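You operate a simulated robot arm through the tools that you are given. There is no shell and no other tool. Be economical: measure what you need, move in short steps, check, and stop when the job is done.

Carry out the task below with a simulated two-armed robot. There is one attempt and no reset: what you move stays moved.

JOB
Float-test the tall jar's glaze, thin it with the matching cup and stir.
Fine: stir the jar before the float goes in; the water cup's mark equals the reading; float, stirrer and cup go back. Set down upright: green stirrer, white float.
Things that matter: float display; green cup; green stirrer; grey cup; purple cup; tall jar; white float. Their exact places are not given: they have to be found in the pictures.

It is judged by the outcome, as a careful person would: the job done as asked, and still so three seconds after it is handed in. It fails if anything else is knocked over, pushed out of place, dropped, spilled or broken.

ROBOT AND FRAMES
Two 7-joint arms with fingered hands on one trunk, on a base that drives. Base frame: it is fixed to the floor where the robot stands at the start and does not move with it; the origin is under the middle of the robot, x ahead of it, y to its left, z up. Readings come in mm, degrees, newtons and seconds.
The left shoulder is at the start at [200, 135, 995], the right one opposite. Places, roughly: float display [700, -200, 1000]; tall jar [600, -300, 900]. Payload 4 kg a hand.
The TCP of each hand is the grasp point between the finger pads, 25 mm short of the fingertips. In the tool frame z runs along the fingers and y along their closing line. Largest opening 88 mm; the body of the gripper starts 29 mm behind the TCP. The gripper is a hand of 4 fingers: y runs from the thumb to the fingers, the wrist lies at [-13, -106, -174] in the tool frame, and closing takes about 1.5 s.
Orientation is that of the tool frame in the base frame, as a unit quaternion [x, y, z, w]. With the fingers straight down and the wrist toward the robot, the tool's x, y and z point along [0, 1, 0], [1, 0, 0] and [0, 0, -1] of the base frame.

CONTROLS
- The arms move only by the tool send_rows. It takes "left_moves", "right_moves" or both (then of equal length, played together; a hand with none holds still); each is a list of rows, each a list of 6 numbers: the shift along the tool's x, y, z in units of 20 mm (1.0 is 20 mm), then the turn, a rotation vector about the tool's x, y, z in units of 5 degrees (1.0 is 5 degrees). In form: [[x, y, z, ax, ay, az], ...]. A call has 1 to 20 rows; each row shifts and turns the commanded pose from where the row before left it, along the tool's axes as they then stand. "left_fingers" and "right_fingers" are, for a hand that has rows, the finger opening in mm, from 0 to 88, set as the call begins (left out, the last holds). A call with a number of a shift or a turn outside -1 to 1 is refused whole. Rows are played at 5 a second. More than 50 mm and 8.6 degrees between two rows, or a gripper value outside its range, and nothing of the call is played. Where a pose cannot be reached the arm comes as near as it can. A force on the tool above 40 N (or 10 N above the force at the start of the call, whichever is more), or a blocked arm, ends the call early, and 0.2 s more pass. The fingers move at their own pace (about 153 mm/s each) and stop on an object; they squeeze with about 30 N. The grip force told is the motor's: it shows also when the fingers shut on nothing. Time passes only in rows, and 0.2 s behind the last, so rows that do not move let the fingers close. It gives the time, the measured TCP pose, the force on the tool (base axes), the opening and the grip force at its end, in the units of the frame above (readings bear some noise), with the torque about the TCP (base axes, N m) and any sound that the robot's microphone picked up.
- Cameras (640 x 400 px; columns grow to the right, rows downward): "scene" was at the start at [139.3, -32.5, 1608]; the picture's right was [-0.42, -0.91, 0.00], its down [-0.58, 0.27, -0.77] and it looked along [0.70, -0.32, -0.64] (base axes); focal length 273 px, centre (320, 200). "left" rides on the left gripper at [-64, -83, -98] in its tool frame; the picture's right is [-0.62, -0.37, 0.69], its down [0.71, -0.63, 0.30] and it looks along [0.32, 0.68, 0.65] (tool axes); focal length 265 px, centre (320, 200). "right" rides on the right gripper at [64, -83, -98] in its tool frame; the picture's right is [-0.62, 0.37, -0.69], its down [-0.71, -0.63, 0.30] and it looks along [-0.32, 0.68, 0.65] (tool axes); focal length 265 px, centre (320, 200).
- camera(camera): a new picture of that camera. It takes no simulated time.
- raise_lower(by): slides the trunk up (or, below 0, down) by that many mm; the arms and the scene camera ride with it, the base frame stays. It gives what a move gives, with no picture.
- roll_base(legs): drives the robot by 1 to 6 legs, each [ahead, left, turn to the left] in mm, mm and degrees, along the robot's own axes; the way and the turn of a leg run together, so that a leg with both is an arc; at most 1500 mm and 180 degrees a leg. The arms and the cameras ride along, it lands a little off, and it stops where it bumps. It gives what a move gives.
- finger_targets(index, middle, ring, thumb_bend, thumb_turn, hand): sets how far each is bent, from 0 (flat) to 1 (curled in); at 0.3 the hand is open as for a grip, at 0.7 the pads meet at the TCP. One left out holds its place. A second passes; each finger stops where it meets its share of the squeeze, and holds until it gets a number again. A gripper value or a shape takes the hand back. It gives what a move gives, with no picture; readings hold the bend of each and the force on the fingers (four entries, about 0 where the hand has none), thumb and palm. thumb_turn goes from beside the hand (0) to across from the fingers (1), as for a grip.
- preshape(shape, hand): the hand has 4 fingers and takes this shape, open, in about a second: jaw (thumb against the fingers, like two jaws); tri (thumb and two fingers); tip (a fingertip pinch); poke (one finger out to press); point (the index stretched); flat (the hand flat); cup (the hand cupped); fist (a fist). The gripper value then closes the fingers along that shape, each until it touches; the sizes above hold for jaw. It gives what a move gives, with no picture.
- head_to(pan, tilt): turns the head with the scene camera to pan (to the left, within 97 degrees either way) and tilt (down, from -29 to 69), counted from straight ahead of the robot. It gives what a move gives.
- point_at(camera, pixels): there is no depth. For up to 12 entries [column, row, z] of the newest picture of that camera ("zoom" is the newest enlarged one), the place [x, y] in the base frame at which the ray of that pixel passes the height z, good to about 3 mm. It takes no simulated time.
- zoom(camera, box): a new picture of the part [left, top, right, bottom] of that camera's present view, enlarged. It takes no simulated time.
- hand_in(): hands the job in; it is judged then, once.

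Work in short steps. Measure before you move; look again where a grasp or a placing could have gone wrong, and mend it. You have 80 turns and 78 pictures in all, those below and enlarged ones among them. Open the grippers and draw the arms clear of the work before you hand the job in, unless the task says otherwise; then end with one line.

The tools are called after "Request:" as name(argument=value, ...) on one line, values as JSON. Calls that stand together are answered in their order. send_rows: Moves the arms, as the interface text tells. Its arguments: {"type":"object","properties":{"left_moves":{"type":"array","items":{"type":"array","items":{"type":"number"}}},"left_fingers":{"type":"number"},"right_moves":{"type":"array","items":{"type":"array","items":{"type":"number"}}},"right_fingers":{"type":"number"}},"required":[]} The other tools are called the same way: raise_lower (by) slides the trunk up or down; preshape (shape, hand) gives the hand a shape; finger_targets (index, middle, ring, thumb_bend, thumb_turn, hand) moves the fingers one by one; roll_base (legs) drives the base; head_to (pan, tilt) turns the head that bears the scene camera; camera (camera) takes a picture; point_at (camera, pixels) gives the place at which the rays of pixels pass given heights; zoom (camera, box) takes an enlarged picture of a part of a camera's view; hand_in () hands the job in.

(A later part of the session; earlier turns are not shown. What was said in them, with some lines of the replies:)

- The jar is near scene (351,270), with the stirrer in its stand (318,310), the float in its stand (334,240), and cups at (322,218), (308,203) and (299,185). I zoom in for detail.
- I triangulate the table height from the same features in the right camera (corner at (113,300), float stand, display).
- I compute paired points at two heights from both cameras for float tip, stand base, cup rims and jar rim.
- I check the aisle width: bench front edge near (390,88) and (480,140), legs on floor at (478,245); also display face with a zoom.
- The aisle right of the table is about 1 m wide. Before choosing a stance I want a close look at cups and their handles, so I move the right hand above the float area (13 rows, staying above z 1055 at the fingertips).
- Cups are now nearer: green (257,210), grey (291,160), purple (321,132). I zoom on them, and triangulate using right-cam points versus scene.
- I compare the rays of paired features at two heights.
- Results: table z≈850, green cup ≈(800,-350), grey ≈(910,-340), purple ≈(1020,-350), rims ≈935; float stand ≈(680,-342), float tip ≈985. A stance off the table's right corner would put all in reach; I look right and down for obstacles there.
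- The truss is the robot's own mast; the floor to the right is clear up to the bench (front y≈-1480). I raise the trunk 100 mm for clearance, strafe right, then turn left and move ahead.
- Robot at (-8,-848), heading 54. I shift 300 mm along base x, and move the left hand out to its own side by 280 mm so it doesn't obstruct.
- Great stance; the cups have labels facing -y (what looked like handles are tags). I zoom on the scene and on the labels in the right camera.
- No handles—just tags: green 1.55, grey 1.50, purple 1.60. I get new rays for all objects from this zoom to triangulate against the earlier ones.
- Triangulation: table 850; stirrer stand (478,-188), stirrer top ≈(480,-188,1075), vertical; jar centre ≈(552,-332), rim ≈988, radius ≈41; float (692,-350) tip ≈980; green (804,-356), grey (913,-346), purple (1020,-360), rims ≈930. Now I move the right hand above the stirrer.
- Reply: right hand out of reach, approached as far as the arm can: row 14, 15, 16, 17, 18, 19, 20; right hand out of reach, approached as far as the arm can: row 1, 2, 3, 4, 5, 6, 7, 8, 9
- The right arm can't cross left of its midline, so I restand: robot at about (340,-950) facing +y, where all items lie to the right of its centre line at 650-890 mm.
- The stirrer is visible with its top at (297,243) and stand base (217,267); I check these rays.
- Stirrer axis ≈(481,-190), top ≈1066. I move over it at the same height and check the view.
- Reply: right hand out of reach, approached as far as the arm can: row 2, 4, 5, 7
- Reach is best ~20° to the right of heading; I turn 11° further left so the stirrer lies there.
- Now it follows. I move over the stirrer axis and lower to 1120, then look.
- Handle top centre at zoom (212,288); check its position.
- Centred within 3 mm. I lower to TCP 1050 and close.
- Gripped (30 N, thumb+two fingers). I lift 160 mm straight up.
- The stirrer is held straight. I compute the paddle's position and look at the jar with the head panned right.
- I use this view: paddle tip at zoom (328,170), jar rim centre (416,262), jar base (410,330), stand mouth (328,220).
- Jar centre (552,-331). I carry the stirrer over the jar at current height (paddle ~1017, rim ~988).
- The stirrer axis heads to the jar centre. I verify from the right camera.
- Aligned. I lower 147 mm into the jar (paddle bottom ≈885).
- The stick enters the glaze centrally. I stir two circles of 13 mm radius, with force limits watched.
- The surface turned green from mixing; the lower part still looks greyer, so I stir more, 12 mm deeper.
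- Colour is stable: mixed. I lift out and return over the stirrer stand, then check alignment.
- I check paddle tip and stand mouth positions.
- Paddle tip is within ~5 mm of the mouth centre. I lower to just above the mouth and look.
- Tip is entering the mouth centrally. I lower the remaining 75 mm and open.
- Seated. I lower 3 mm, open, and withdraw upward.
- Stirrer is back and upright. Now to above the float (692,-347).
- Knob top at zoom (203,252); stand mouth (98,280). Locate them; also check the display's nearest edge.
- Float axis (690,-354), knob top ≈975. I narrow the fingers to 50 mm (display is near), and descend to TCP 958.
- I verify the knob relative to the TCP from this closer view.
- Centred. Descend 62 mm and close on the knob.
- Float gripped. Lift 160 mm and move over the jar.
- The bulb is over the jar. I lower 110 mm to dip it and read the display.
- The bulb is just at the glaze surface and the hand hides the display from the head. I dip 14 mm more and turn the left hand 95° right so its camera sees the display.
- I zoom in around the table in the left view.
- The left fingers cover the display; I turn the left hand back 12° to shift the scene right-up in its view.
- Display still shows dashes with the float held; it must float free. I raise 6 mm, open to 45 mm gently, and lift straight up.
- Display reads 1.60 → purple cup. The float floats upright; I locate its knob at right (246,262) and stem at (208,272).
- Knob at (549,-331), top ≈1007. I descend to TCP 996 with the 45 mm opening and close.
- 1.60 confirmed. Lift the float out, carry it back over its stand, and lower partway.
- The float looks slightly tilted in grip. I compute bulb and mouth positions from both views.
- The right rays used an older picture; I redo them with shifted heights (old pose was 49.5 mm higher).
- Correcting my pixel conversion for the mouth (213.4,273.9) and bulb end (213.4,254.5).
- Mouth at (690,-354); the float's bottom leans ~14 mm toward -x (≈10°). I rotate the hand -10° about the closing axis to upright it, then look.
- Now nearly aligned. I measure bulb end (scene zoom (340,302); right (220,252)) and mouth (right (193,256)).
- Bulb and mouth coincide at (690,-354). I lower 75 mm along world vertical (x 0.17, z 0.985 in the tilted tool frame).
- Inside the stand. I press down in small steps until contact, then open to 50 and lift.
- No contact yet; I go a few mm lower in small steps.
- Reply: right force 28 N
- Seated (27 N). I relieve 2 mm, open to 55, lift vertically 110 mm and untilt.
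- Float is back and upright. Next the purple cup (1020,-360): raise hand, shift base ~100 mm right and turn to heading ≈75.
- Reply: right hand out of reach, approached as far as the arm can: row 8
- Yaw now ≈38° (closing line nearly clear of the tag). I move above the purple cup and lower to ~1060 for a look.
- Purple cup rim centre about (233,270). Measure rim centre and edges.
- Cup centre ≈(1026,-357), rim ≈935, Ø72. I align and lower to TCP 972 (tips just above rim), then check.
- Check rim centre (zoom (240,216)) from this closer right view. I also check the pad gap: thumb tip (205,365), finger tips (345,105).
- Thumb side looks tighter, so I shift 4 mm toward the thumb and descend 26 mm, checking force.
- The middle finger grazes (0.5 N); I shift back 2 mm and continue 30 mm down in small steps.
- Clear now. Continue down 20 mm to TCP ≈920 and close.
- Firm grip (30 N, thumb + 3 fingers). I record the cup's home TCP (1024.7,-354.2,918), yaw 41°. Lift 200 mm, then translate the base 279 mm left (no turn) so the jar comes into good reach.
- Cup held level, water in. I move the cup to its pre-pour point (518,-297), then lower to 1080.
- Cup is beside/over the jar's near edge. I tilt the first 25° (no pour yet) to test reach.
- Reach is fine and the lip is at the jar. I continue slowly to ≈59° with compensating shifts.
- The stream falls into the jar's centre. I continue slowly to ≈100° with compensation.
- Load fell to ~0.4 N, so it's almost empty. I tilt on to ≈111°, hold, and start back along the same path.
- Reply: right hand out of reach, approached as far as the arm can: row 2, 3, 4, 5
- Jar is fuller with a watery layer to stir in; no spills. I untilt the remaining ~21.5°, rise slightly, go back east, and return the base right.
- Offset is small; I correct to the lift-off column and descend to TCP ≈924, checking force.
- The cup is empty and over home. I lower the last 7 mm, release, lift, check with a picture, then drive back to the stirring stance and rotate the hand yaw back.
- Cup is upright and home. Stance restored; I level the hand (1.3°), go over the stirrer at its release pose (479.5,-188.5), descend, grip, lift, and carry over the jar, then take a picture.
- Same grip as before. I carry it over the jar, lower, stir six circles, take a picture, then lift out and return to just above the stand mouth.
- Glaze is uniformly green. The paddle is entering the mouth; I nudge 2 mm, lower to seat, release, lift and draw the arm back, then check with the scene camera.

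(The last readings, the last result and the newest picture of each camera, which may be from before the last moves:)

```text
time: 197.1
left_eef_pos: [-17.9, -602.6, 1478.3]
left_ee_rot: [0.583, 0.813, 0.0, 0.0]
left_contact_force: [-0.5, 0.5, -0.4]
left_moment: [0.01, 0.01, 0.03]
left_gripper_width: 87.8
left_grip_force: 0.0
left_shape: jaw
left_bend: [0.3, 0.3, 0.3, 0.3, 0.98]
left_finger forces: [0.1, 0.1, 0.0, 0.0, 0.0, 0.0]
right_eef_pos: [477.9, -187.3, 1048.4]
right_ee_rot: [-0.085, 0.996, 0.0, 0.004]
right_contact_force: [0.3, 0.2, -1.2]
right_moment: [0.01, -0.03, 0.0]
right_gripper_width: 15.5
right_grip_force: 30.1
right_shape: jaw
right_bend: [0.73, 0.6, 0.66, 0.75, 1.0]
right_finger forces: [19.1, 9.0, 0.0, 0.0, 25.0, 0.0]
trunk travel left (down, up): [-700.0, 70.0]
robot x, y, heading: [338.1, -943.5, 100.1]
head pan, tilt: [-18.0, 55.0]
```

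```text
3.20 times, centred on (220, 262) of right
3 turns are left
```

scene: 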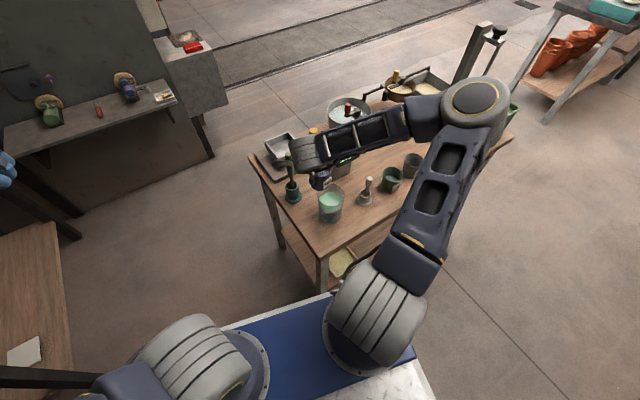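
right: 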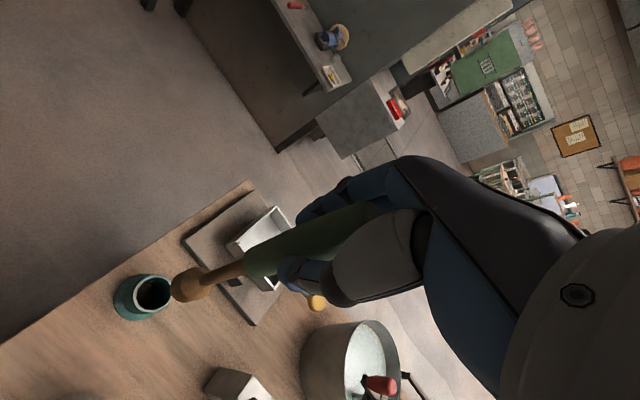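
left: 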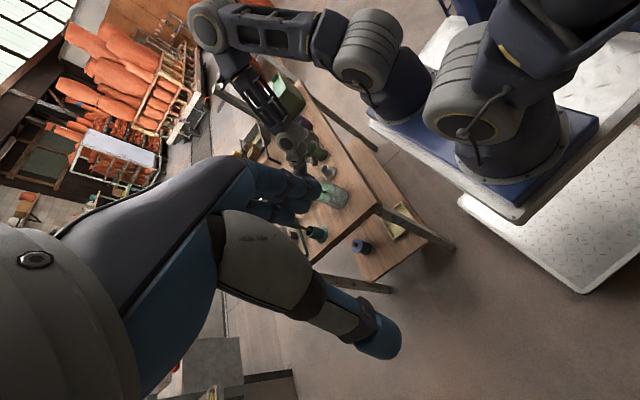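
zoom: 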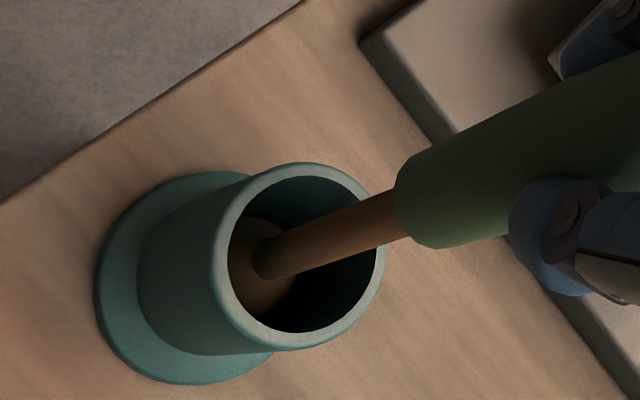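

Seated in the stand. I lower 1 mm, release, lift 150 mm, draw the arm back, and take a final scene picture.

Request:
send_rows(right_moves=[[0, 0, 0.06, 0, 0, 0], [0, 0, 0, 0, 0, 0]])

Request:
send_rows(right_moves=[[0, 0, 0, 0, 0, 0], [0, 0, 0, 0, 0, 0], [0, 0, 0, 0, 0, 0], [0, 0, 0, 0, 0, 0], [0, 0, 0, 0, 0, 0], [0, 0, -0.5, 0, 0, 0], [0, 0, -1, 0, 0, 0], [0, 0, -1, 0, 0, 0], [0, 0, -1, 0, 0, 0], [0, 0, -1, 0, 0, 0], [0, 0, -1, 0, 0, 0], [0, 0, -1, 0, 0, 0], [0, 0, -1, 0, 0, 0], [0, 0, 0, 0, 0, 0]], right_fingers=88)

Request:
send_rows(right_moves=[[0, -1, 0, 0, 0, 0], [0, -1, 0, 0, 0, 0], [0, -1, 0, 0, 0, 0], [0, -1, 0, 0, 0, 0], [0, -1, 0, 0, 0, 0], [0, -1, 0, 0, 0, 0], [0, -1, 0, 0, 0, 0], [0, -1, 0, 0, 0, 0], [0, 0, 0, 0, 0, 0]])

Request:
roll_base(legs=[[-200, 0, 0]])

Request:
camera(camera="scene")

```text
time: 197.7
left_eef_pos: [-18.2, -603.3, 1478.6]
left_ee_rot: [0.583, 0.813, 0.0, 0.0]
left_contact_force: [0.4, 0.4, 1.2]
left_moment: [0.0, 0.02, -0.02]
left_gripper_width: 87.6
left_grip_force: 0.1
left_shape: jaw
left_bend: [0.3, 0.3, 0.3, 0.3, 0.98]
left_finger forces: [0.1, 0.1, 0.1, 0.1, 0.0, 0.0]
right_eef_pos: [477.6, -187.6, 1047.6]
right_ee_rot: [-0.085, 0.996, -0.001, 0.004]
right_contact_force: [-1.1, -0.3, 2.4]
right_moment: [0.04, -0.02, -0.01]
right_gripper_width: 15.7
right_grip_force: 30.3
right_shape: jaw
right_bend: [0.73, 0.6, 0.66, 0.75, 1.0]
right_finger forces: [19.3, 9.2, 0.0, 0.1, 25.6, 0.0]
trunk travel left (down, up): [-700.0, 70.0]
robot x, y, heading: [335.4, -947.2, 100.2]
head pan, tilt: [-18.0, 55.0]
```

```text
time: 200.7
left_eef_pos: [-17.9, -603.3, 1477.3]
left_ee_rot: [0.583, 0.813, 0.0, 0.0]
left_contact_force: [0.2, 0.1, -0.4]
left_moment: [-0.01, -0.01, 0.03]
left_gripper_width: 87.7
left_grip_force: 0.1
left_shape: jaw
left_bend: [0.3, 0.3, 0.3, 0.3, 0.98]
left_finger forces: [0.0, 0.0, 0.0, 0.1, 0.1, 0.0]
right_eef_pos: [475.5, -187.6, 1199.1]
right_ee_rot: [-0.085, 0.996, -0.001, 0.004]
right_contact_force: [0.0, 0.5, 0.0]
right_moment: [0.01, 0.0, 0.02]
right_gripper_width: 87.6
right_grip_force: 0.1
right_shape: jaw
right_bend: [0.3, 0.3, 0.3, 0.3, 0.98]
right_finger forces: [0.0, 0.1, 0.1, 0.0, 0.1, 0.0]
trunk travel left (down, up): [-700.0, 70.0]
robot x, y, heading: [339.5, -946.8, 100.0]
head pan, tilt: [-18.0, 55.0]
```

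```text
time: 202.7
left_eef_pos: [-19.1, -602.3, 1478.5]
left_ee_rot: [0.583, 0.813, -0.001, 0.001]
left_contact_force: [-1.0, -0.7, 0.1]
left_moment: [-0.01, 0.01, 0.0]
left_gripper_width: 87.9
left_grip_force: 0.1
left_shape: jaw
left_bend: [0.3, 0.3, 0.3, 0.3, 0.98]
left_finger forces: [0.0, 0.0, 0.0, 0.0, 0.1, 0.0]
right_eef_pos: [504.0, -343.7, 1196.8]
right_ee_rot: [-0.085, 0.996, -0.001, 0.003]
right_contact_force: [0.2, 0.8, 0.5]
right_moment: [0.0, 0.02, 0.02]
right_gripper_width: 87.8
right_grip_force: 0.0
right_shape: jaw
right_bend: [0.3, 0.3, 0.3, 0.3, 0.98]
right_finger forces: [0.0, 0.0, 0.1, 0.0, 0.0, 0.0]
trunk travel left (down, up): [-700.0, 70.0]
robot x, y, heading: [338.0, -946.0, 100.3]
head pan, tilt: [-18.0, 55.0]
```

```text
time: 204.3
left_eef_pos: [16.9, -800.6, 1478.9]
left_ee_rot: [0.583, 0.813, 0.0, 0.0]
left_contact_force: [-0.6, 0.1, 0.3]
left_moment: [0.03, 0.0, 0.02]
left_gripper_width: 87.8
left_grip_force: 0.2
left_shape: jaw
left_bend: [0.3, 0.3, 0.3, 0.3, 0.98]
left_finger forces: [0.0, 0.0, 0.0, 0.0, 0.1, 0.0]
right_eef_pos: [540.4, -540.5, 1196.8]
right_ee_rot: [-0.085, 0.996, 0.0, 0.003]
right_contact_force: [-0.1, 0.2, -0.1]
right_moment: [0.0, 0.01, 0.01]
right_gripper_width: 87.7
right_grip_force: 0.0
right_shape: jaw
right_bend: [0.3, 0.3, 0.3, 0.3, 0.98]
right_finger forces: [0.0, 0.1, 0.0, 0.0, 0.1, 0.0]
trunk travel left (down, up): [-700.0, 70.0]
robot x, y, heading: [373.3, -1143.8, 100.3]
head pan, tilt: [-18.0, 55.0]
```

```text
1 pictures are left
2 turns are left
```

scene: 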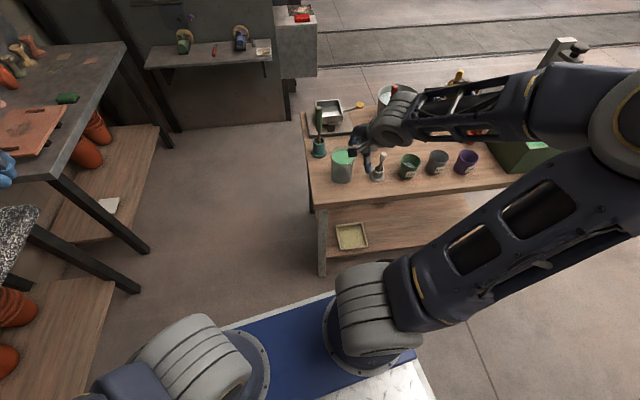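

The scene shows the stirrer, float and cups all upright in their places, the jar filled with mixed glaze, and both hands open and clear. I hand in.

Request:
hand_in()

```text
The job is handed in.
```

The job is done and handed in. I stirred the jar first and then floated the test float, which read 1.60. I thinned the glaze with the purple cup marked 1.60 and stirred again. The stirrer, float and cup are back in their places and upright. I saw no spills.
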